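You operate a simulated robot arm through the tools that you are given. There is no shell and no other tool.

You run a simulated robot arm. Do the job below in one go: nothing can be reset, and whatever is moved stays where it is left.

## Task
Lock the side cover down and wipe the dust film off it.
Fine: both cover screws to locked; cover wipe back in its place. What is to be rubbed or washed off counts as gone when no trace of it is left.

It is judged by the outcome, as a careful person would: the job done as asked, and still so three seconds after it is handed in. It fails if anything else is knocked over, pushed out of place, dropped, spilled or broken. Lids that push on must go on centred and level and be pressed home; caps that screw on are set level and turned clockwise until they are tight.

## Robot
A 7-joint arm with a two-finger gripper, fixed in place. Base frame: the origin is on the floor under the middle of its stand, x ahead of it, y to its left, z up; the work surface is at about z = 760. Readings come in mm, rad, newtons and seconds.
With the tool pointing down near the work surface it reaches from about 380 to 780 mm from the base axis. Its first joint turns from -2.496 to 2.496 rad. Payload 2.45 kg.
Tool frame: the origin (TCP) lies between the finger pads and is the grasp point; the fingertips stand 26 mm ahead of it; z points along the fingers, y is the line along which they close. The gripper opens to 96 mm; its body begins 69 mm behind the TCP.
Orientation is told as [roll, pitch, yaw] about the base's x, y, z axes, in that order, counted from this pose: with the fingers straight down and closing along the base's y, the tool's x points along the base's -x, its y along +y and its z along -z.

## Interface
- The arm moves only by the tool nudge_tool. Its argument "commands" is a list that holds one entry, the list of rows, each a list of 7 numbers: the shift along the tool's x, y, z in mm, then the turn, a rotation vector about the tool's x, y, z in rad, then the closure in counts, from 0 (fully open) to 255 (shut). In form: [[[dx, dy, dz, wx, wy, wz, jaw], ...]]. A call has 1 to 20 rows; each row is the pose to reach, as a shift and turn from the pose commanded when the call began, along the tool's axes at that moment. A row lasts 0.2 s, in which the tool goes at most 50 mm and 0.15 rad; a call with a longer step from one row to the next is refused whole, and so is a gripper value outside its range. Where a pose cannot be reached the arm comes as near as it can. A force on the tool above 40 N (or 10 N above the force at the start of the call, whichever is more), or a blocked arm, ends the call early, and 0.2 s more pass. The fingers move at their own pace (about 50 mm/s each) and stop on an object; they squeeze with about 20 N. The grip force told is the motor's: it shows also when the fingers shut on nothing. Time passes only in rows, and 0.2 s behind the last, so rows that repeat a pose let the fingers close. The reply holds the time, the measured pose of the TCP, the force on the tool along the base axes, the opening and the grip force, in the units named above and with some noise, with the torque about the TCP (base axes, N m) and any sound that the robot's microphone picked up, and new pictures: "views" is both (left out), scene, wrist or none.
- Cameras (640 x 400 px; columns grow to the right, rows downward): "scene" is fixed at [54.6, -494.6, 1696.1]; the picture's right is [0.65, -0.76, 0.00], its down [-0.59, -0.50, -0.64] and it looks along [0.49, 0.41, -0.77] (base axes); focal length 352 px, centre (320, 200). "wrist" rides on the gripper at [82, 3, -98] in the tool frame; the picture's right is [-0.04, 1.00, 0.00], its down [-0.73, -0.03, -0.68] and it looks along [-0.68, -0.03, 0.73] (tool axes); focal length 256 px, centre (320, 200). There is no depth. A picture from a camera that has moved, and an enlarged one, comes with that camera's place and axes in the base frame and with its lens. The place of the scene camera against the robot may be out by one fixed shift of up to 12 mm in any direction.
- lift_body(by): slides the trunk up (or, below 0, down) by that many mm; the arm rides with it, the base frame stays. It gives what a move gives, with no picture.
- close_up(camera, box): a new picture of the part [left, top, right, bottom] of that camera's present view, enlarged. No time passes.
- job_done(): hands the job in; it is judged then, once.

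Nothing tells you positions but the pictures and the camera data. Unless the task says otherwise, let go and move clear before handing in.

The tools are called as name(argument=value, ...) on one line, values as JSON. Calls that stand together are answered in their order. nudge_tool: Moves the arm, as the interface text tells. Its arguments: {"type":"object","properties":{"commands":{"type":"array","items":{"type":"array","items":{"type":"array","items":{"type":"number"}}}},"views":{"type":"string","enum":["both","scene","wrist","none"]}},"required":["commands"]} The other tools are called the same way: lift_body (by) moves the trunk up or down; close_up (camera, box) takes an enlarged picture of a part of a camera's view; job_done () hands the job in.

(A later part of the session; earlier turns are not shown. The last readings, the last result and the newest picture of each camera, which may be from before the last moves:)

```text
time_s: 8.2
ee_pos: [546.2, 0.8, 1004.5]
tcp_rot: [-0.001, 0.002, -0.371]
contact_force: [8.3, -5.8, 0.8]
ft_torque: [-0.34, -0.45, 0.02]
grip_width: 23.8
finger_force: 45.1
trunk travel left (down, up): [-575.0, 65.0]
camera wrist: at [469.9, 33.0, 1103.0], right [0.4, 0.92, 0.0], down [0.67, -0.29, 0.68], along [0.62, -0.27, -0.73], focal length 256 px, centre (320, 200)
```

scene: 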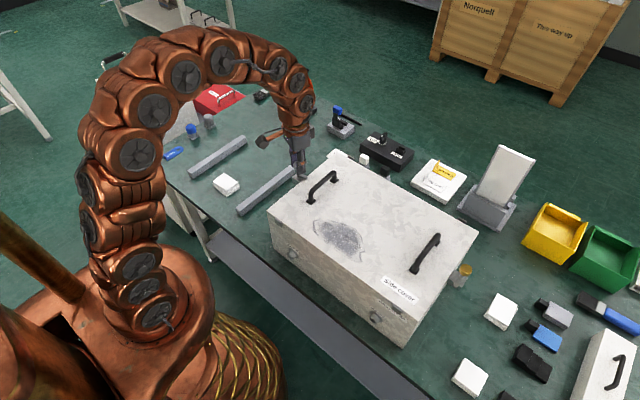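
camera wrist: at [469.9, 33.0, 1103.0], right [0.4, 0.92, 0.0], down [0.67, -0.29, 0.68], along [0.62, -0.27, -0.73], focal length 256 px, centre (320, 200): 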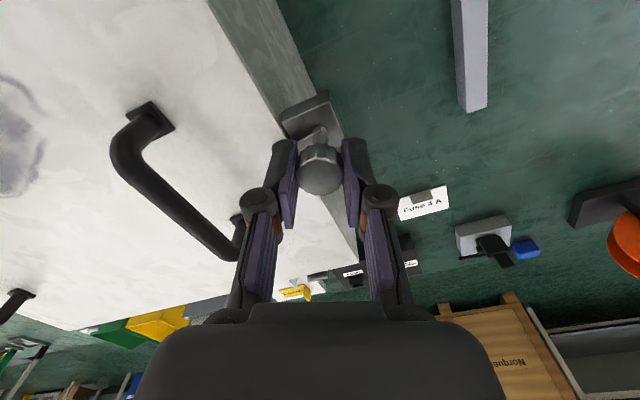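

nudge_tool(commands=[[[0, -0.4, 0, 0, 0, 0.08, 255], [0, -0.4, 0, 0, 0, 0.16, 255], [0, -0.4, 0, 0, 0, 0.2, 255]]], views="wrist")

close_up(camera="scene", box=[275, 130, 325, 190])

close_up(camera="wrist", box=[270, 80, 370, 210])

```text
time_s: 9.0
ee_pos: [545.6, 0.6, 1005.6]
tcp_rot: [-0.001, -0.001, -0.57]
contact_force: [5.2, -6.0, 2.4]
ft_torque: [-0.46, -0.56, 0.34]
grip_width: 24.0
finger_force: 44.9
trunk travel left (down, up): [-575.0, 65.0]
camera wrist: at [477.2, 47.3, 1103.0], right [0.57, 0.82, 0.0], down [0.6, -0.42, 0.68], along [0.56, -0.39, -0.73], focal length 256 px, centre (320, 200)
```

wrist: 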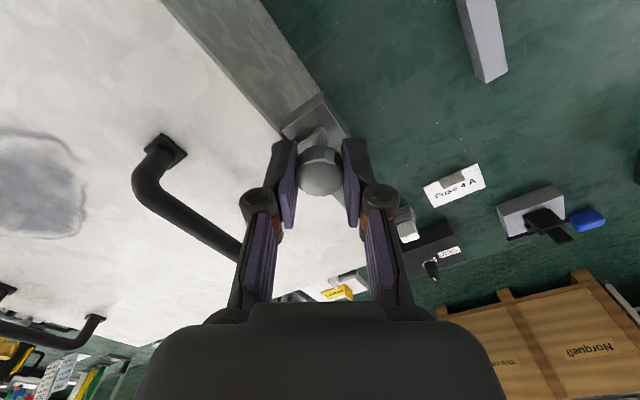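

```text
6.67 times, centred on (300, 160) of scene
camera zoom: at [54.6, -494.6, 1696.1], right [0.65, -0.76, 0.0], down [-0.59, -0.5, -0.64], along [0.49, 0.41, -0.77], focal length 2347 px, centre (453, 467)
```

zoom: 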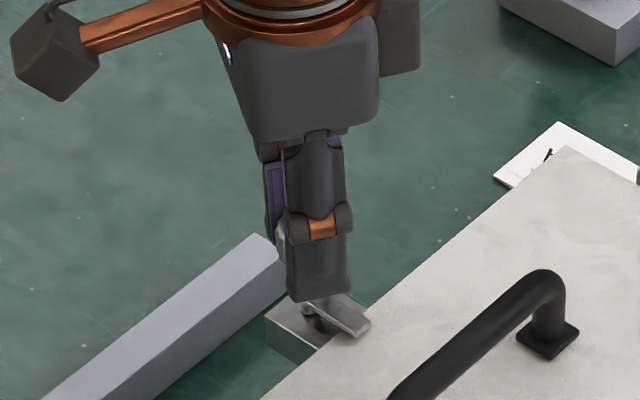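

```text
3.08 times, centred on (320, 145) of wrist
camera zoom: at [477.2, 47.3, 1103.0], right [0.57, 0.82, 0.0], down [0.6, -0.42, 0.68], along [0.56, -0.39, -0.73], focal length 788 px, centre (320, 369)
```

zoom: 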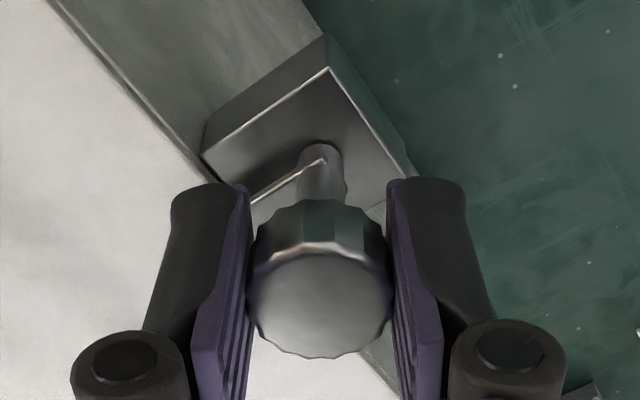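

Torque about z rose to 0.34 N·m at 92° of turn, suggesting the end stop. I'll push slightly more to confirm it is at its stop.

nudge_tool(commands=[[[0, -0.3, 0, 0, 0, 0.04, 255], [0, -0.3, 0, 0, 0, 0.08, 255], [0, -0.3, 0, 0, 0, 0.08, 255]]], views="none")

close_up(camera="wrist", box=[270, 80, 370, 210])

close_up(camera="scene", box=[275, 130, 325, 190])

```text
time_s: 9.8
ee_pos: [543.8, 1.6, 1005.5]
tcp_rot: [-0.002, 0.002, -0.65]
contact_force: [1.3, 4.5, -8.2]
ft_torque: [0.14, 0.05, 0.29]
grip_width: 24.0
finger_force: 45.3
trunk travel left (down, up): [-575.0, 65.0]
```

```text
3.08 times, centred on (320, 145) of wrist
camera zoom: at [480.7, 52.8, 1103.2], right [0.64, 0.77, 0.0], down [0.57, -0.47, 0.68], along [0.52, -0.43, -0.74], focal length 788 px, centre (320, 369)
```

zoom: 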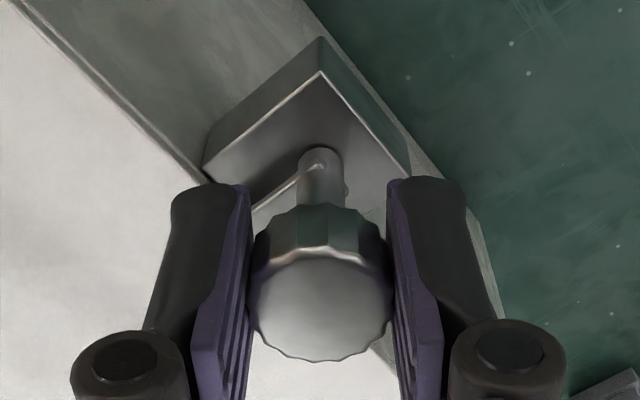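

```text
6.67 times, centred on (300, 160) of scene
camera zoom: at [54.6, -494.6, 1696.1], right [0.65, -0.76, 0.0], down [-0.59, -0.5, -0.64], along [0.49, 0.41, -0.77], focal length 2347 px, centre (453, 467)
```

zoom: 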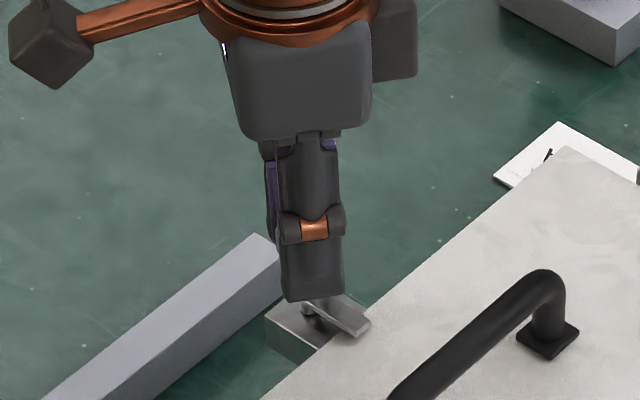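

The pawl stayed put while the fingers began slipping, so the grey screw is at its stop with the pawl pointing over the cover. I'll release, rise, and check it.

nudge_tool(commands=[[[0, 0, 0, 0, 0, 0, 110], [0, 0, 0, 0, 0, 0, 110], [0, 0, 0, 0, 0, 0, 110], [0, 0, -30, 0, 0, 0, 110], [0, 0, -70, 0, 0, 0, 110], [0, 0, -110, 0, 0, 0, 110]]], views="wrist")

close_up(camera="scene", box=[275, 140, 325, 190])

close_up(camera="wrist", box=[250, 50, 350, 150])

```text
time_s: 11.2
ee_pos: [547.4, 1.7, 1115.3]
tcp_rot: [-0.001, -0.003, -0.65]
contact_force: [0.6, -0.1, -0.4]
ft_torque: [-0.01, 0.0, -0.01]
grip_width: 54.8
finger_force: 0.0
trunk travel left (down, up): [-575.0, 65.0]
camera wrist: at [482.0, 53.3, 1214.4], right [0.64, 0.77, 0.0], down [0.57, -0.47, 0.68], along [0.53, -0.43, -0.73], focal length 256 px, centre (320, 200)
```

wrist: 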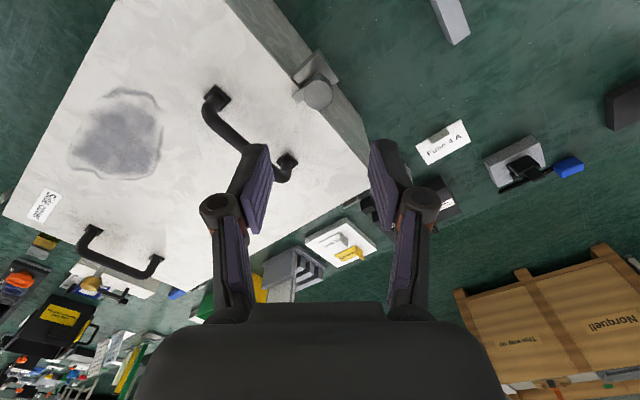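

```text
8.00 times, centred on (300, 165) of scene
camera zoom: at [54.6, -494.6, 1696.1], right [0.65, -0.76, 0.0], down [-0.59, -0.5, -0.64], along [0.49, 0.41, -0.77], focal length 2817 px, centre (480, 480)
```

zoom: 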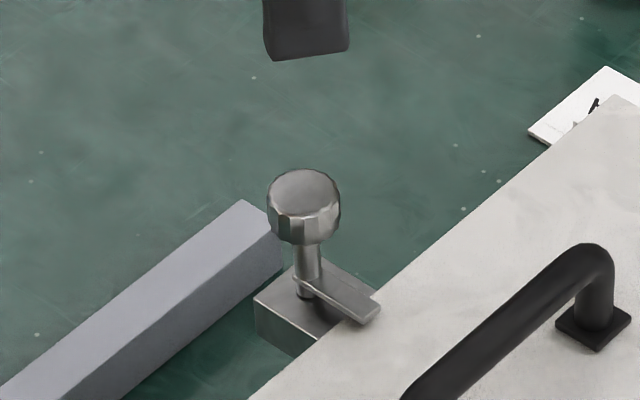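

```text
4.00 times, centred on (300, 100) of wrist
camera zoom: at [482.0, 53.3, 1214.4], right [0.64, 0.77, 0.0], down [0.57, -0.47, 0.68], along [0.53, -0.43, -0.73], focal length 1024 px, centre (400, 600)
```

zoom: 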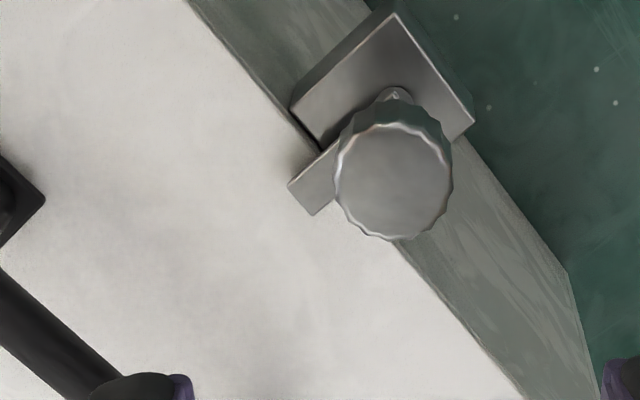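

The grey screw is locked: its pawl lies square over the cover edge. Now I'll travel at safe height over to the brass knob (~[544, −498]).

nudge_tool(commands=[[[-25, -33.3, 0, 0, 0, -0.083, 110], [-50, -66.6, 0, 0, 0, -0.166, 110], [-75, -100, 0, 0, 0, -0.25, 110], [-100, -133, 0, 0, 0, -0.333, 110], [-125, -166.6, 0, 0, 0, -0.416, 110], [-150, -200, 0, 0, 0, -0.5, 110], [-175, -233, 0, 0, 0, -0.583, 110], [-200, -266.6, 0, 0, 0, -0.666, 110], [-225, -300, 0, 0, 0, -0.75, 110], [-250, -333, 0, 0, 0, -0.833, 110], [-275, -366.6, 0, 0, 0, -0.916, 110], [-299.6, -399.8, 0, 0, 0, -1.0, 110], [-299.6, -399.8, 25, 0, 0, -1.0, 110], [-299.6, -399.8, 50, 0, 0, -1.0, 110]]])

close_up(camera="wrist", box=[240, 50, 400, 170])

close_up(camera="scene", box=[425, 200, 505, 300])

```text
time_s: 14.2
ee_pos: [524.6, -484.0, 1073.6]
tcp_rot: [0.001, 0.001, 0.35]
contact_force: [-0.8, -0.2, 0.9]
ft_torque: [0.01, -0.05, 0.0]
grip_width: 54.8
finger_force: 0.1
out of reach, approached as far as the arm can: row 11, 12, 13, 14
trunk travel left (down, up): [-575.0, 65.0]
camera wrist: at [447.3, -510.3, 1171.7], right [-0.31, 0.95, 0.0], down [0.7, 0.23, 0.68], along [0.65, 0.21, -0.73], focal length 256 px, centre (320, 200)
```

scene: 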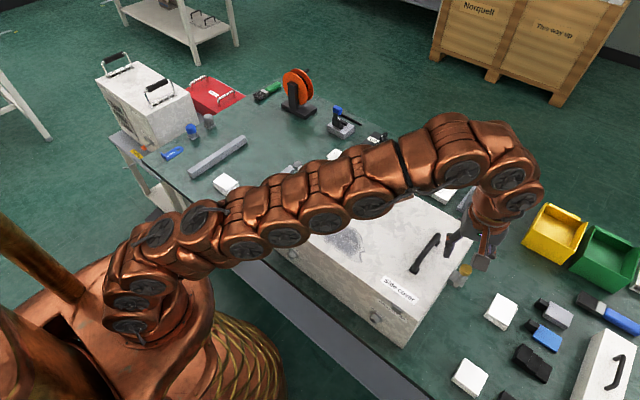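
wrist: 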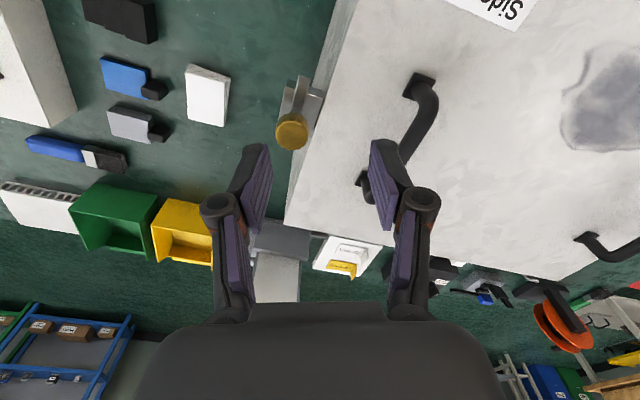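

```text
3.33 times, centred on (320, 110) of wrist
camera zoom: at [447.3, -510.3, 1171.7], right [-0.31, 0.95, 0.0], down [0.7, 0.23, 0.68], along [0.65, 0.21, -0.73], focal length 853 px, centre (320, 500)
```

zoom: 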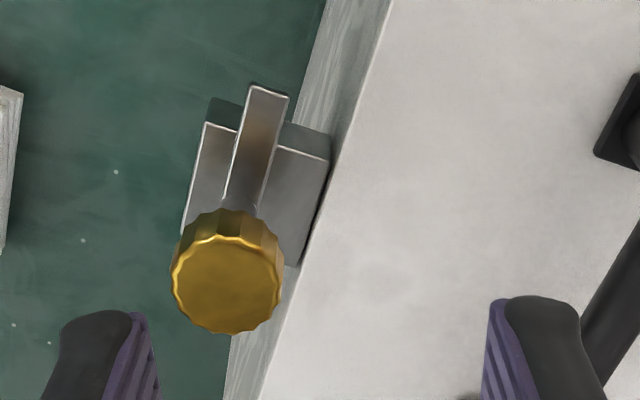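

```text
4.00 times, centred on (465, 250) of scene
camera zoom: at [54.6, -494.6, 1696.1], right [0.65, -0.76, 0.0], down [-0.59, -0.5, -0.64], along [0.49, 0.41, -0.77], focal length 1408 px, centre (-260, 0)
```

zoom: 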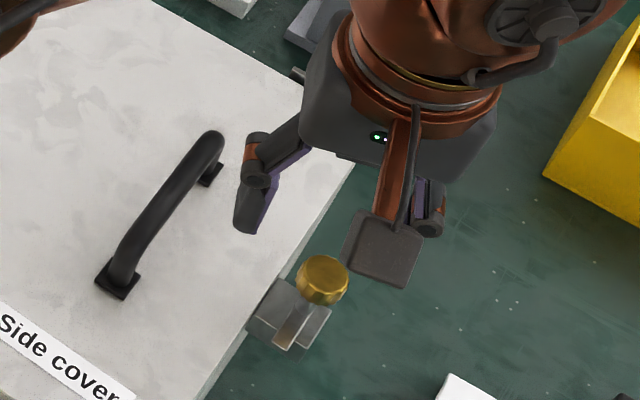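

The brass knob is at about [545.5, −500.5], a bit beyond reach at this trunk height. I'll rise and pull back, then lower the trunk so the arm reaches further.

nudge_tool(commands=[[[7, 10, -40, 0, 0, 0, 110], [14, 25, -80, 0, 0, 0, 110], [20, 40, -120, 0, 0, 0, 110], [27, 57, -160, 0, 0, 0, 110]]], views="none")

```text
time_s: 15.2
ee_pos: [465.7, -432.4, 1179.9]
tcp_rot: [-0.003, 0.001, 0.35]
contact_force: [-0.2, 0.4, -0.3]
ft_torque: [-0.03, -0.05, -0.03]
grip_width: 54.6
finger_force: 0.0
out of reach, approached as far as the arm can: row 1, 2, 3, 4
trunk travel left (down, up): [-575.0, 65.0]
```

The reach is limited because the wrist is well above the shoulder, so raising the trunk helps instead. I'll raise it 65 mm and then go to a hover near the brass knob.

lift_body(by=65)

```text
time_s: 16.2
ee_pos: [465.2, -431.6, 1243.4]
tcp_rot: [0.0, -0.001, 0.351]
contact_force: [-0.3, 0.0, -0.4]
ft_torque: [-0.02, 0.02, -0.01]
grip_width: 54.5
finger_force: 0.1
trunk travel left (down, up): [-640.0, 0.0]
```

nudge_tool(commands=[[[-2, -3, 40, 0, 0, 0, 110], [-4, -7, 80, 0, 0, 0, 110], [-6.6, -10.9, 113, 0, 0, 0, 110]]], views="none")

```text
time_s: 17.0
ee_pos: [475.4, -440.4, 1131.4]
tcp_rot: [-0.001, -0.002, 0.35]
contact_force: [0.0, 0.6, -0.1]
ft_torque: [-0.03, -0.02, 0.01]
grip_width: 54.9
finger_force: 0.0
trunk travel left (down, up): [-640.0, 0.0]
```

nudge_tool(commands=[[[-15, -27, 20, 0, 0, 0, 110], [-30, -54, 45, 0, 0, 0, 110], [-45.2, -80.5, 71, 0, 0, 0, 110], [-45.2, -80.5, 71, 0, 0, 0, 110]]], views="wrist")

close_up(camera="wrist", box=[270, 60, 370, 160])

```text
time_s: 18.0
ee_pos: [548.0, -499.8, 1058.2]
tcp_rot: [0.001, -0.001, 0.35]
contact_force: [-0.6, -0.1, -0.1]
ft_torque: [0.03, 0.0, -0.02]
grip_width: 54.5
finger_force: 0.0
trunk travel left (down, up): [-640.0, 0.0]
camera wrist: at [467.8, -525.1, 1156.5], right [-0.31, 0.95, 0.0], down [0.7, 0.22, 0.68], along [0.65, 0.21, -0.73], focal length 256 px, centre (320, 200)
```

wrist: 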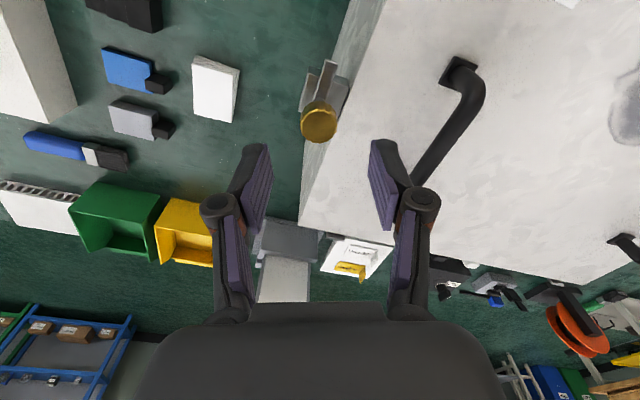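

```text
4.00 times, centred on (320, 110) of wrist
camera zoom: at [467.8, -525.1, 1156.5], right [-0.31, 0.95, 0.0], down [0.7, 0.22, 0.68], along [0.65, 0.21, -0.73], focal length 1024 px, centre (320, 560)
```

zoom: 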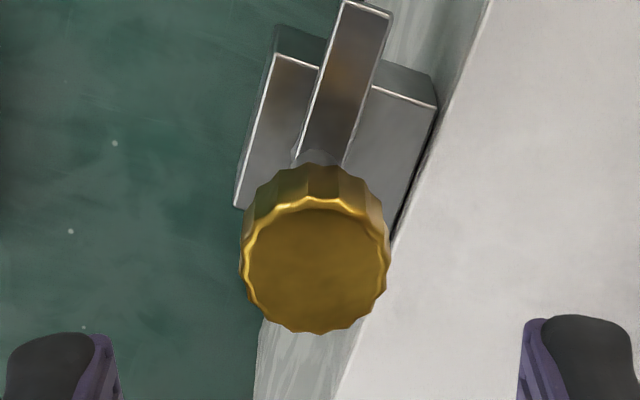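

The brass knob sits at about [546.3, −500.2] right below the gripper. I'll descend and close on it.

nudge_tool(commands=[[[1, -1.2, 20, 0, 0, 0, 110], [1, -1.2, 40, 0, 0, 0, 110], [1, -1.2, 54, 0, 0, 0, 110], [1, -1.2, 54, 0, 0, 0, 255], [1, -1.2, 54, 0, 0, 0, 255], [1, -1.2, 54, 0, 0, 0, 255], [1, -1.2, 54, 0, 0, 0, 255]]], views="wrist")

close_up(camera="scene", box=[435, 230, 495, 300])

```text
time_s: 19.6
ee_pos: [546.1, -500.4, 1005.8]
tcp_rot: [0.001, 0.0, 0.348]
contact_force: [-2.4, 4.4, -0.5]
ft_torque: [0.1, -0.03, 0.01]
grip_width: 24.3
finger_force: 44.9
trunk travel left (down, up): [-640.0, 0.0]
camera wrist: at [467.6, -526.1, 1103.8], right [-0.31, 0.95, 0.0], down [0.7, 0.22, 0.68], along [0.65, 0.21, -0.73], focal length 256 px, centre (320, 200)
```

wrist: 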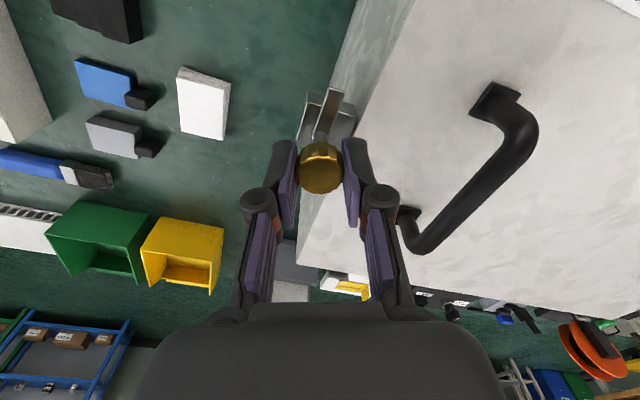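

```text
5.71 times, centred on (465, 265) of scene
camera zoom: at [54.6, -494.6, 1696.1], right [0.65, -0.76, 0.0], down [-0.59, -0.5, -0.64], along [0.49, 0.41, -0.77], focal length 2012 px, centre (-509, -171)
```

zoom: 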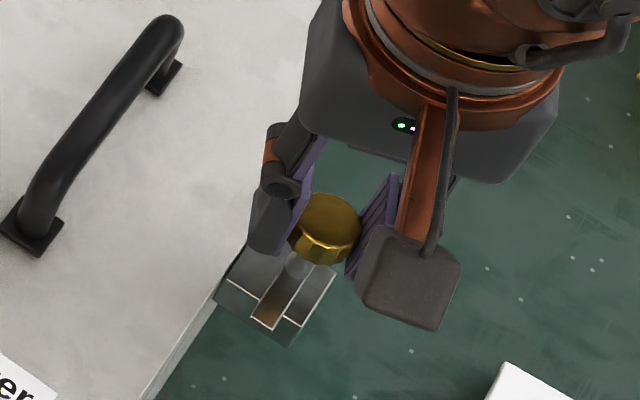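

Well-centred grip with little side force. Turning clockwise, first a small step to check it moves freely.

nudge_tool(commands=[[[0, 0.2, 0, 0, 0, 0.1, 255], [0, 0.2, 0, 0, 0, 0.2, 255], [0, 0.2, 0, 0, 0, 0.3, 255]]], views="wrist")

close_up(camera="wrist", box=[270, 70, 370, 200])

close_up(camera="scene", box=[435, 230, 495, 300])

```text
time_s: 20.4
ee_pos: [545.9, -500.8, 1006.0]
tcp_rot: [-0.001, 0.0, 0.05]
contact_force: [10.2, -1.2, -2.2]
ft_torque: [-0.12, 0.23, 0.03]
grip_width: 24.1
finger_force: 44.9
trunk travel left (down, up): [-640.0, 0.0]
camera wrist: at [463.6, -502.3, 1103.7], right [-0.01, 1.0, 0.0], down [0.73, 0.01, 0.68], along [0.68, 0.01, -0.73], focal length 256 px, centre (320, 200)
```

wrist: 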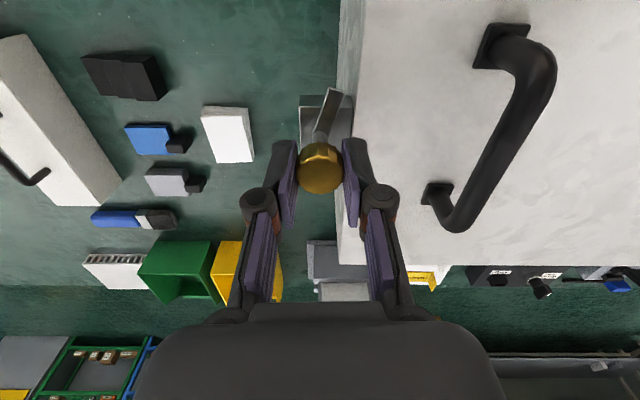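

```text
3.08 times, centred on (320, 135) of wrist
camera zoom: at [463.6, -502.3, 1103.7], right [-0.01, 1.0, 0.0], down [0.73, 0.01, 0.68], along [0.68, 0.01, -0.73], focal length 788 px, centre (320, 400)
```

zoom: 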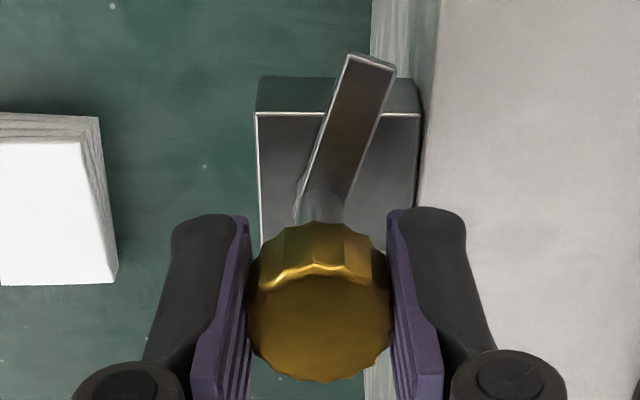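

```text
5.71 times, centred on (465, 265) of scene
camera zoom: at [54.6, -494.6, 1696.1], right [0.65, -0.76, 0.0], down [-0.59, -0.5, -0.64], along [0.49, 0.41, -0.77], focal length 2012 px, centre (-509, -171)
```

zoom: 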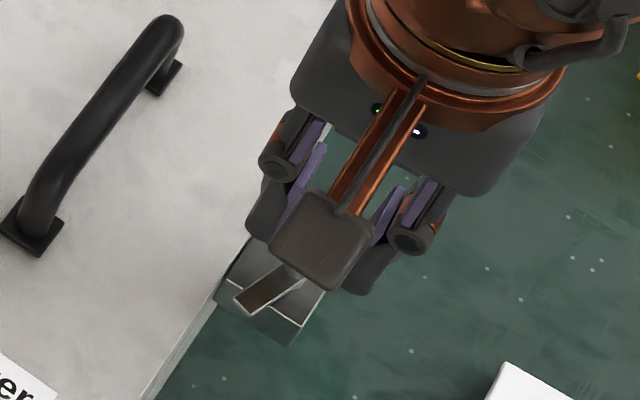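

The brass knob turns freely and its pawl swings toward the cover. I'll continue the turn.

nudge_tool(commands=[[[-0.6, 0, 0, 0, 0, 0.13, 255], [-0.6, 0, 0, 0, 0, 0.26, 255], [-0.6, 0, 0, 0, 0, 0.39, 255], [-0.6, 0, 0, 0, 0, 0.52, 255], [-0.6, 0, 0, 0, 0, 0.65, 255], [-0.6, 0, 0, 0, 0, 0.78, 255], [-0.6, 0, 0, 0, 0, 0.9, 255], [-0.6, 0, 0, 0, 0, 1.0, 255]]], views="wrist")

close_up(camera="wrist", box=[270, 70, 370, 200])

close_up(camera="scene", box=[435, 230, 495, 300])

```text
time_s: 22.2
ee_pos: [544.8, -501.5, 1005.3]
tcp_rot: [0.0, -0.002, -0.952]
contact_force: [8.3, -3.3, -0.4]
ft_torque: [-0.07, -0.24, 0.01]
grip_width: 24.1
finger_force: 44.8
trunk travel left (down, up): [-640.0, 0.0]
camera wrist: at [500.2, -434.1, 1103.9], right [0.84, 0.55, 0.0], down [0.4, -0.61, 0.68], along [0.37, -0.57, -0.73], focal length 256 px, centre (320, 200)
```

wrist: 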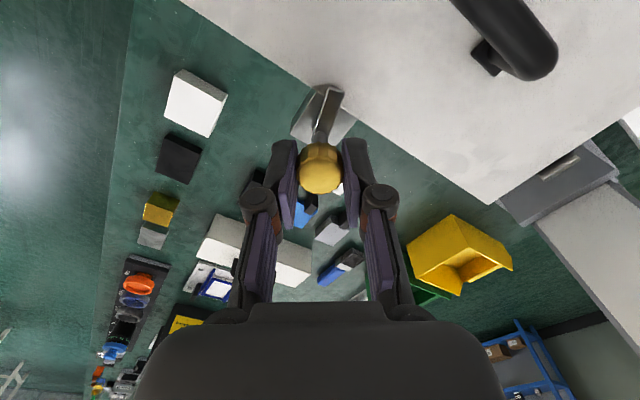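

```text
3.08 times, centred on (320, 135) of wrist
camera zoom: at [500.2, -434.1, 1103.9], right [0.84, 0.55, 0.0], down [0.4, -0.61, 0.68], along [0.37, -0.57, -0.73], focal length 788 px, centre (320, 400)
```

zoom: 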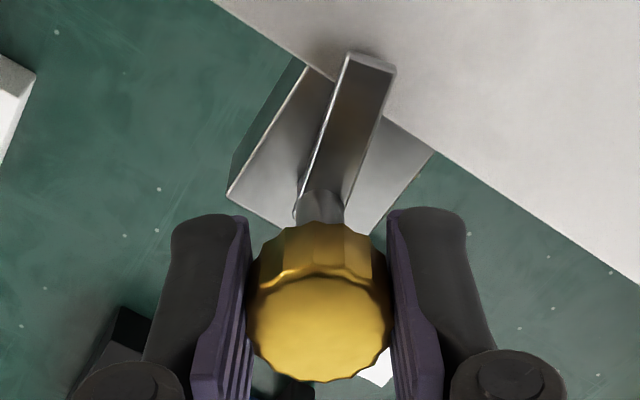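

```text
5.71 times, centred on (465, 265) of scene
camera zoom: at [54.6, -494.6, 1696.1], right [0.65, -0.76, 0.0], down [-0.59, -0.5, -0.64], along [0.49, 0.41, -0.77], focal length 2012 px, centre (-509, -171)
```

zoom: 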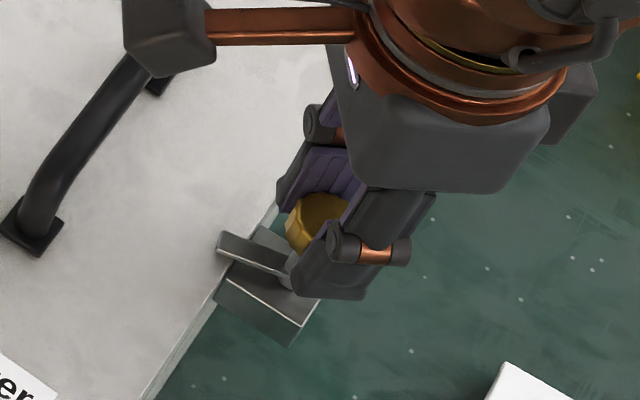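

nudge_tool(commands=[[[-0.3, 0.3, 0, 0, 0, 0.1, 255], [-0.3, 0.3, 0, 0, 0, 0.2, 255], [-0.3, 0.3, 0, 0, 0, 0.28, 255], [-0.3, 0.3, 0, 0, 0, 0.32, 255]]], views="wrist")

close_up(camera="wrist", box=[270, 70, 370, 200])

```text
time_s: 23.2
ee_pos: [545.8, -502.3, 1005.3]
tcp_rot: [0.001, 0.001, -1.27]
contact_force: [-2.9, -0.2, -5.2]
ft_torque: [-0.03, 0.01, 0.32]
grip_width: 24.1
finger_force: 44.8
trunk travel left (down, up): [-640.0, 0.0]
camera wrist: at [523.8, -423.9, 1103.8], right [0.97, 0.26, 0.0], down [0.19, -0.71, 0.68], along [0.17, -0.66, -0.73], focal length 256 px, centre (320, 200)
```

wrist: 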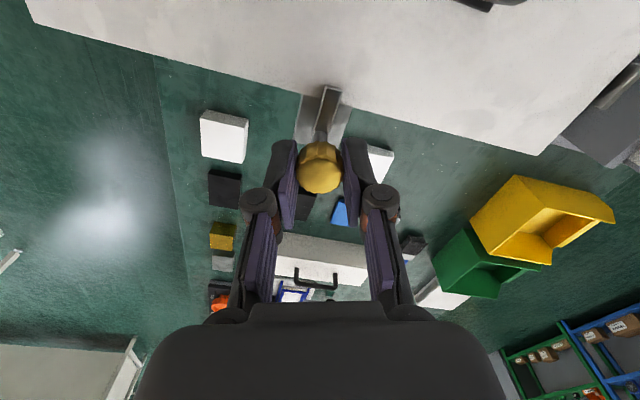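

```text
3.08 times, centred on (320, 135) of wrist
camera zoom: at [523.8, -423.9, 1103.8], right [0.97, 0.26, 0.0], down [0.19, -0.71, 0.68], along [0.17, -0.66, -0.73], focal length 788 px, centre (320, 400)
```

zoom: 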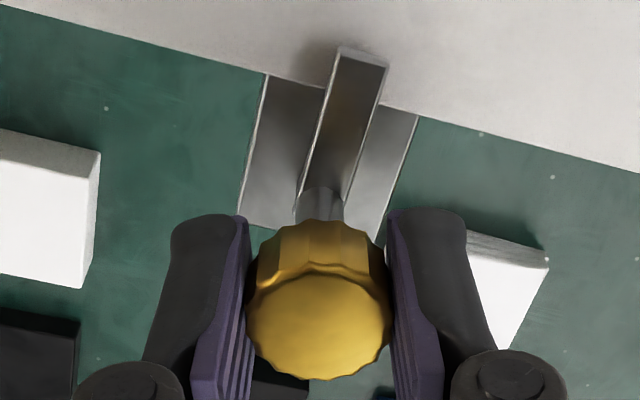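

Torque reads 0.32 N·m at the same quarter-turn stop, with the pawl square over the cover. A slight extra push, then release and rise.

nudge_tool(commands=[[[0, 0, 0, 0, 0, 0.05, 255], [0, 0, 0, 0, 0, 0.05, 110], [0, 0, 0, 0, 0, 0.05, 110], [0, 0, 0, 0, 0, 0.05, 110], [0, 0, -30, 0, 0, 0.05, 110], [0, 0, -70, 0, 0, 0.05, 110]]], views="wrist")

close_up(camera="scene", box=[435, 230, 495, 300])

close_up(camera="wrist", box=[270, 50, 370, 150])

```text
time_s: 24.6
ee_pos: [549.4, -500.3, 1074.9]
tcp_rot: [0.0, 0.0, -1.317]
contact_force: [1.0, -0.3, 0.7]
ft_torque: [0.0, 0.03, 0.01]
grip_width: 54.6
finger_force: 0.0
trunk travel left (down, up): [-640.0, 0.0]
camera wrist: at [529.4, -421.5, 1173.8], right [0.98, 0.21, 0.0], down [0.16, -0.72, 0.68], along [0.14, -0.66, -0.73], focal length 256 px, centre (320, 200)
```

wrist: 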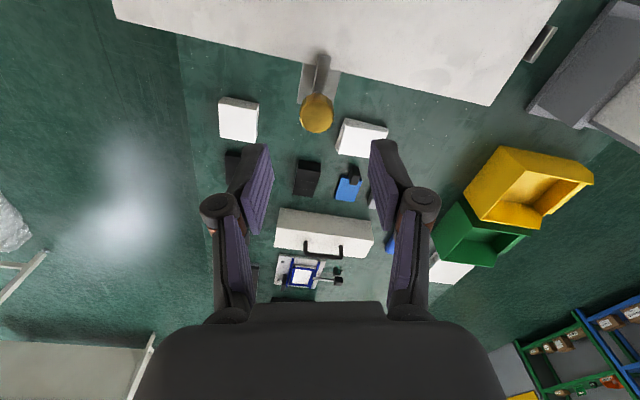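

```text
5.71 times, centred on (465, 265) of scene
camera zoom: at [54.6, -494.6, 1696.1], right [0.65, -0.76, 0.0], down [-0.59, -0.5, -0.64], along [0.49, 0.41, -0.77], focal length 2012 px, centre (-509, -171)
```

zoom: 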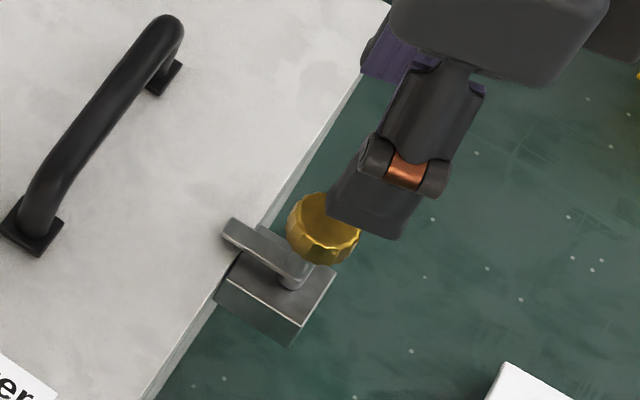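

```text
4.00 times, centred on (320, 100) of wrist
camera zoom: at [529.4, -421.5, 1173.8], right [0.98, 0.21, 0.0], down [0.16, -0.72, 0.68], along [0.14, -0.66, -0.73], focal length 1024 px, centre (320, 600)
```

zoom: 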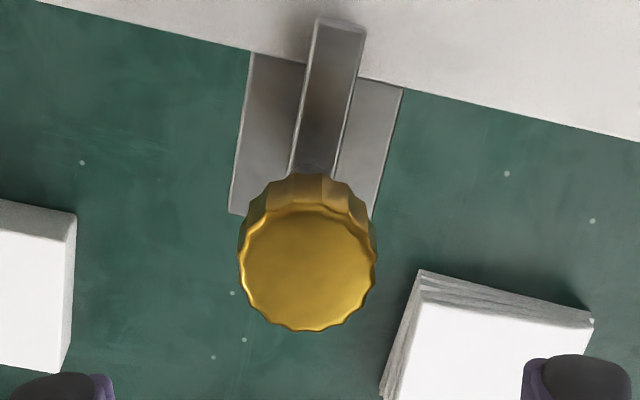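

Both screws are now locked. While here, I'll check the white pads on this side for labels to be sure which one is the cover wipe.

close_up(camera="wrist", box=[200, 80, 300, 150])

close_up(camera="wrist", box=[270, 110, 400, 300])

close_up(camera="scene", box=[470, 280, 530, 340])

```text
5.71 times, centred on (250, 115) of wrist
camera zoom: at [529.4, -421.5, 1173.8], right [0.98, 0.21, 0.0], down [0.16, -0.72, 0.68], along [0.14, -0.66, -0.73], focal length 1463 px, centre (720, 686)
```

zoom: 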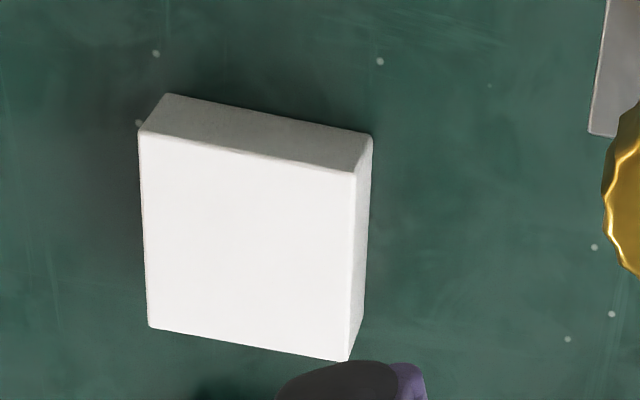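

```text
2.11 times, centred on (335, 205) of wrist
camera zoom: at [529.4, -421.5, 1173.8], right [0.98, 0.21, 0.0], down [0.16, -0.72, 0.68], along [0.14, -0.66, -0.73], focal length 539 px, centre (288, 190)
```

zoom: 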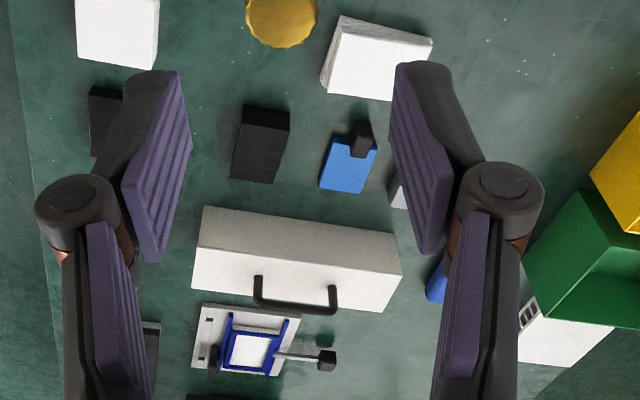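

```text
6.67 times, centred on (500, 310) of scene
camera zoom: at [54.6, -494.6, 1696.1], right [0.65, -0.76, 0.0], down [-0.59, -0.5, -0.64], along [0.49, 0.41, -0.77], focal length 2347 px, centre (-880, -533)
```

zoom: 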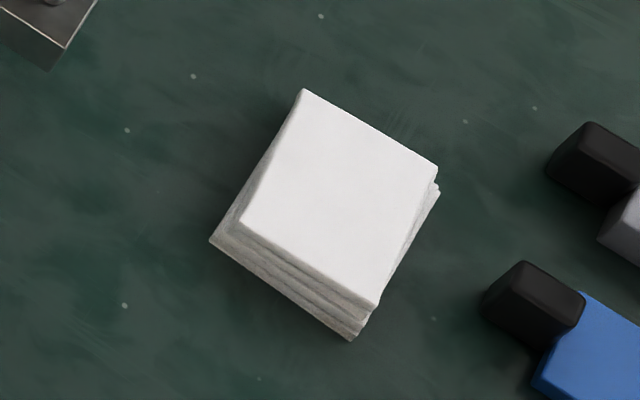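

Neither of those pads carries a label, and they lie at/over the edge of reach, so the folded cloth between the rails is the cover wipe. I'll fly over the cover at safe height to hover above it.

nudge_tool(commands=[[[39.2, 6.2, -11, 0, 0, -0.066, 60], [78.3, 12.4, -22, 0, 0, -0.132, 60], [117.5, 18.6, -34, 0, 0, -0.198, 60], [156.6, 24.8, -45, 0, 0, -0.263, 60], [195.8, 31.1, -45, 0, 0, -0.329, 60], [235, 37.3, -45, 0, 0, -0.395, 60], [274.1, 43.5, -45, 0, 0, -0.461, 60], [313.3, 49.7, -45, 0, 0, -0.527, 60], [352.4, 55.9, -45, 0, 0, -0.593, 60], [391.6, 62.1, -45, 0, 0, -0.659, 60], [430.8, 68.3, -45, 0, 0, -0.724, 0], [469.9, 74.5, -45, 0, 0, -0.79, 0], [509.1, 80.7, -45, 0, 0, -0.856, 0], [548.2, 86.9, -45, 0, 0, -0.922, 0], [587.4, 93.2, -45, 0, 0, -0.988, 0], [626.6, 99.4, -20, 0, 0, -1.054, 0], [665.7, 105.6, 8, 0, 0, -1.119, 0], [704.9, 111.8, 36, 0, 0, -1.185, 0], [744, 118, 64, 0, 0, -1.251, 0], [783.2, 124.2, 92, 0, 0, -1.317, 0]]])

close_up(camera="wrist", box=[260, 40, 380, 160])

```text
time_s: 28.8
ee_pos: [471.1, 290.6, 984.5]
tcp_rot: [0.0, -0.001, -0.003]
contact_force: [-0.2, -0.4, 0.4]
ft_torque: [0.04, -0.02, 0.02]
grip_width: 95.9
finger_force: 0.1
trunk travel left (down, up): [-640.0, 0.0]
camera wrist: at [389.1, 292.7, 1082.5], right [0.04, 1.0, 0.0], down [0.73, -0.03, 0.68], along [0.68, -0.03, -0.73], focal length 256 px, centre (320, 200)
```

scene: 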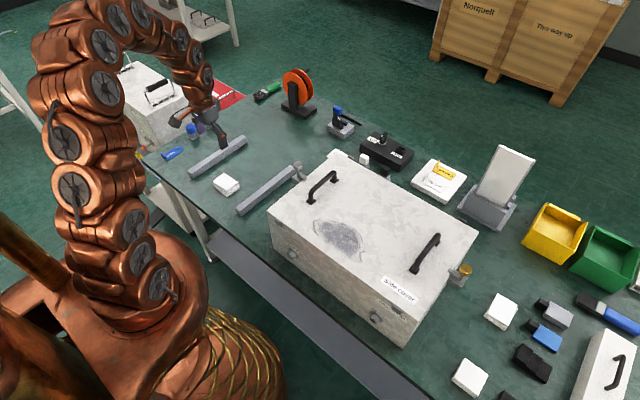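
wrist: 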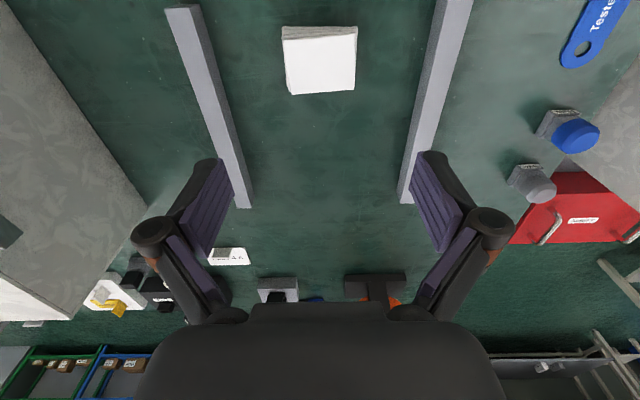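

```text
3.33 times, centred on (320, 100) of wrist
camera zoom: at [389.1, 292.7, 1082.5], right [0.04, 1.0, 0.0], down [0.73, -0.03, 0.68], along [0.68, -0.03, -0.73], focal length 853 px, centre (320, 533)
```

zoom: 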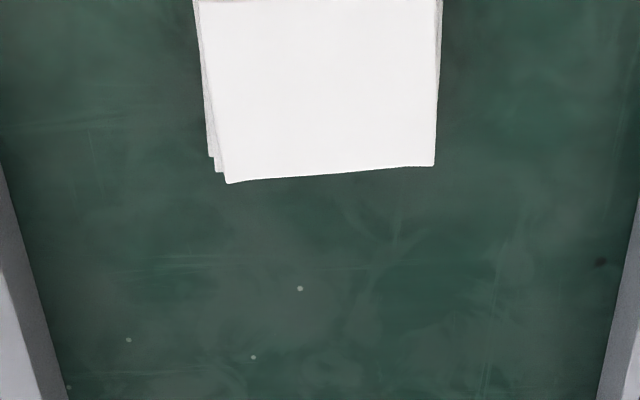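

close_up(camera="wrist", box=[270, 15, 370, 105])

close_up(camera="scene", box=[205, 165, 250, 200])

```text
4.44 times, centred on (320, 60) of wrist
camera zoom: at [389.1, 292.7, 1082.5], right [0.04, 1.0, 0.0], down [0.73, -0.03, 0.68], along [0.68, -0.03, -0.73], focal length 1138 px, centre (320, 822)
```

zoom: 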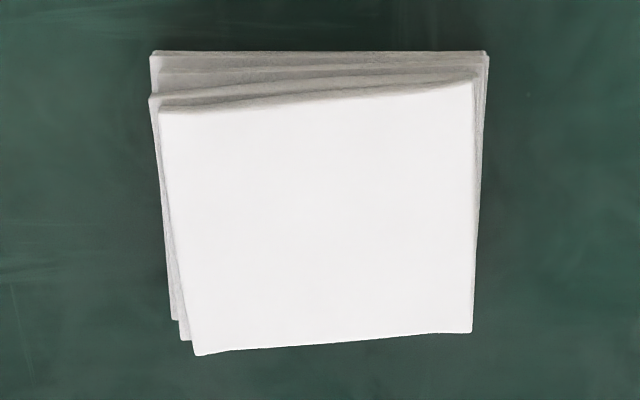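

```text
11.43 times, centred on (228, 182) of scene
camera zoom: at [54.6, -494.6, 1696.1], right [0.65, -0.76, 0.0], down [-0.59, -0.5, -0.64], along [0.49, 0.41, -0.77], focal length 4024 px, centre (1377, 400)
```

zoom: 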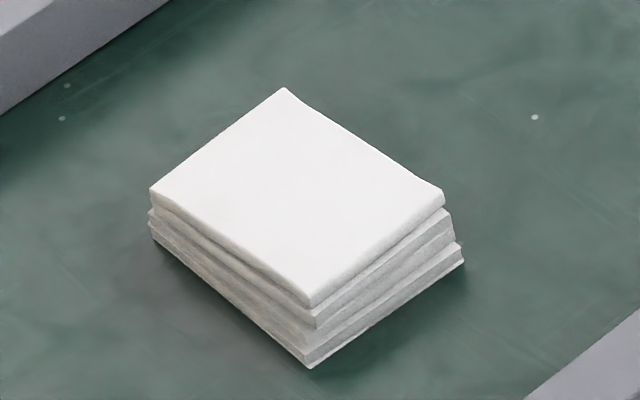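

The wipe is ~80×60×20 mm centred at about [470, 290], directly below, with the rails well clear (y≤185 and ≥400). I'll lower to just above table level with the fingers fully open on either side (along y).

nudge_tool(commands=[[[1, -0.5, 40, 0, 0, 0, 0], [1, -0.5, 80, 0, 0, 0, 0], [1, -0.5, 120, 0, 0, 0, 0], [1, -0.5, 150, 0, 0, 0, 0]]])

close_up(camera="scene", box=[200, 140, 260, 200])

```text
time_s: 29.8
ee_pos: [470.6, 288.6, 834.0]
tcp_rot: [0.0, -0.001, -0.003]
contact_force: [-0.6, 0.3, 0.4]
ft_torque: [0.0, -0.03, -0.02]
grip_width: 95.7
finger_force: 0.1
trunk travel left (down, up): [-640.0, 0.0]
camera wrist: at [388.1, 290.6, 932.4], right [0.04, 1.0, 0.0], down [0.73, -0.03, 0.68], along [0.68, -0.03, -0.73], focal length 256 px, centre (320, 200)
```

scene: 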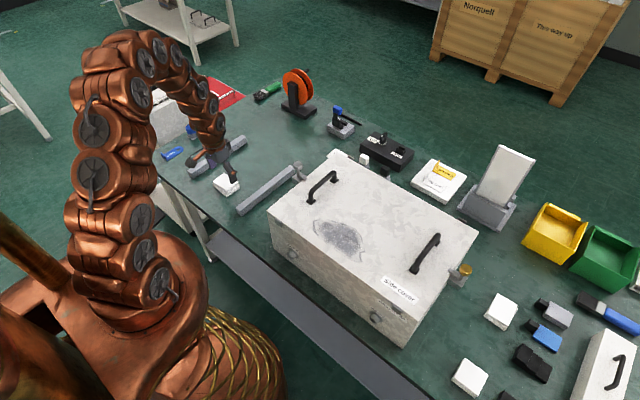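
wrist: 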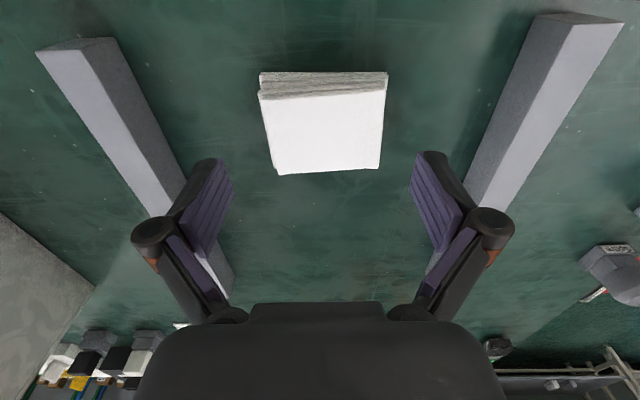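

```text
6.67 times, centred on (230, 170) of scene
camera zoom: at [54.6, -494.6, 1696.1], right [0.65, -0.76, 0.0], down [-0.59, -0.5, -0.64], along [0.49, 0.41, -0.77], focal length 2347 px, centre (920, 400)
```

zoom: 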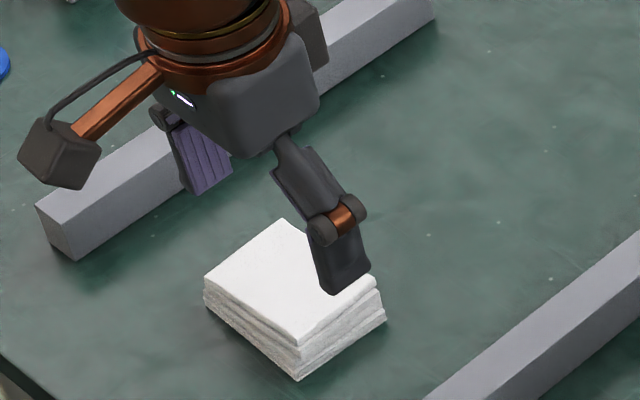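

close_up(camera="wrist", box=[240, 60, 400, 190])

```text
3.08 times, centred on (320, 125) of wrist
camera zoom: at [388.1, 290.6, 932.4], right [0.04, 1.0, 0.0], down [0.73, -0.03, 0.68], along [0.68, -0.03, -0.73], focal length 788 px, centre (320, 431)
```

zoom: 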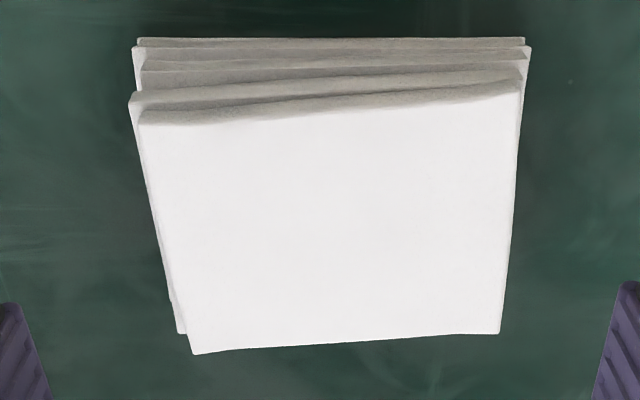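

The wipe's centre is ~2.7 mm further in +y than the gripper's centre, with about 8 mm clearance per side. I'll correct that and go down, then close gently.

nudge_tool(commands=[[[0, 2.7, 0, 0, 0, 0, 0], [0, 2.7, 15, 0, 0, 0, 0], [0, 2.7, 30, 0, 0, 0, 0], [0, 2.7, 41, 0, 0, 0, 0]]])

close_up(camera="wrist", box=[180, 60, 460, 240])

close_up(camera="scene", box=[200, 150, 260, 210])

```text
time_s: 30.8
ee_pos: [469.4, 289.7, 792.7]
tcp_rot: [0.0, -0.001, -0.002]
contact_force: [-0.5, -0.2, -0.5]
ft_torque: [-0.01, 0.01, 0.0]
grip_width: 96.1
finger_force: 0.0
trunk travel left (down, up): [-640.0, 0.0]
camera wrist: at [386.8, 292.8, 890.3], right [0.04, 1.0, 0.0], down [0.73, -0.03, 0.68], along [0.68, -0.03, -0.73], focal length 256 px, centre (320, 200)
```

scene: 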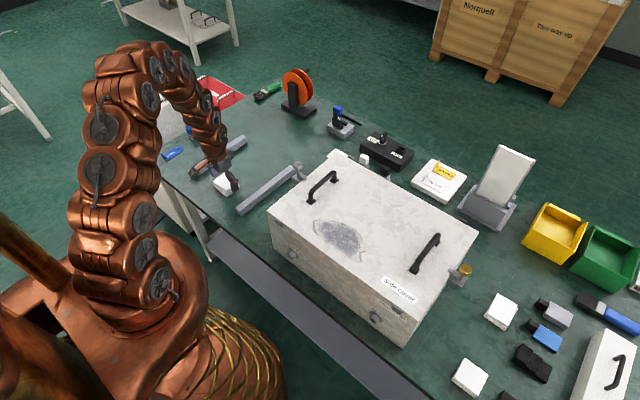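
wrist: 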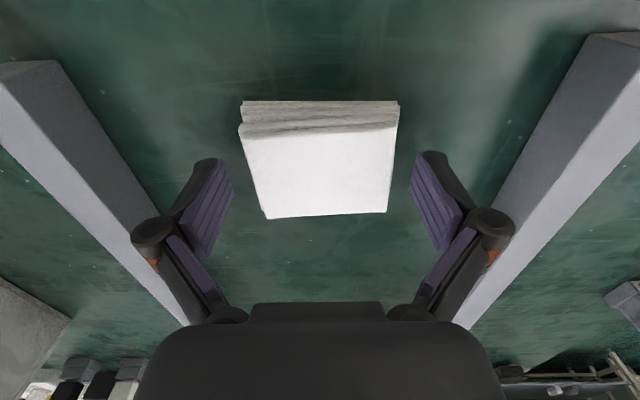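

```text
2.22 times, centred on (320, 150) of wrist
camera zoom: at [386.8, 292.8, 890.3], right [0.04, 1.0, 0.0], down [0.73, -0.03, 0.68], along [0.68, -0.03, -0.73], focal length 569 px, centre (320, 311)
```

zoom: 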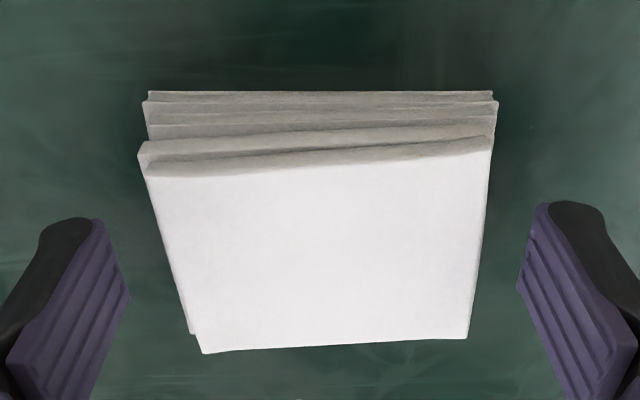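

```text
6.67 times, centred on (230, 180) of scene
camera zoom: at [54.6, -494.6, 1696.1], right [0.65, -0.76, 0.0], down [-0.59, -0.5, -0.64], along [0.49, 0.41, -0.77], focal length 2347 px, centre (920, 333)
```

zoom: 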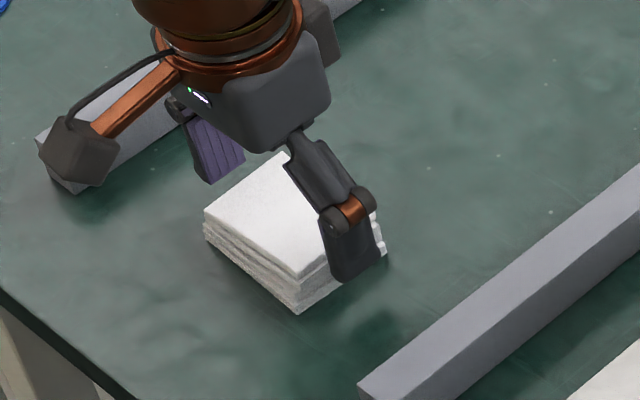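

The wipe is centred between the fingers. Closing on it now.

nudge_tool(commands=[[[0, 0, 0, 0, 0, 0, 60], [0, 0, 0, 0, 0, 0, 255], [0, 0, 0, 0, 0, 0, 255], [0, 0, 0, 0, 0, 0, 255]]], views="wrist")

close_up(camera="wrist", box=[180, 60, 460, 240])

```text
time_s: 31.8
ee_pos: [469.7, 289.5, 792.9]
tcp_rot: [0.0, -0.001, -0.001]
contact_force: [-0.3, 0.1, 4.1]
ft_torque: [0.03, 0.0, 0.01]
grip_width: 71.8
finger_force: 20.4
trunk travel left (down, up): [-640.0, 0.0]
camera wrist: at [386.8, 292.8, 890.8], right [0.04, 1.0, 0.0], down [0.73, -0.03, 0.68], along [0.68, -0.03, -0.73], focal length 256 px, centre (320, 200)
```

wrist: 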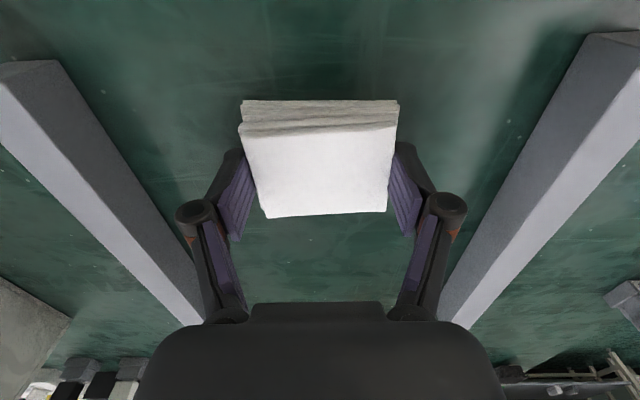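

```text
2.22 times, centred on (320, 150) of wrist
camera zoom: at [386.8, 292.8, 890.8], right [0.04, 1.0, 0.0], down [0.73, -0.03, 0.68], along [0.68, -0.03, -0.73], focal length 569 px, centre (320, 311)
```

zoom: 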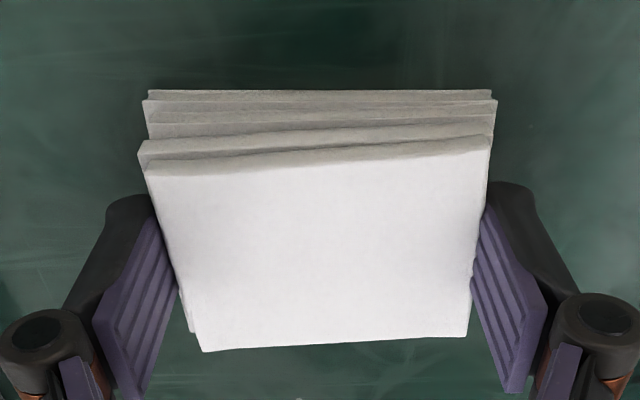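

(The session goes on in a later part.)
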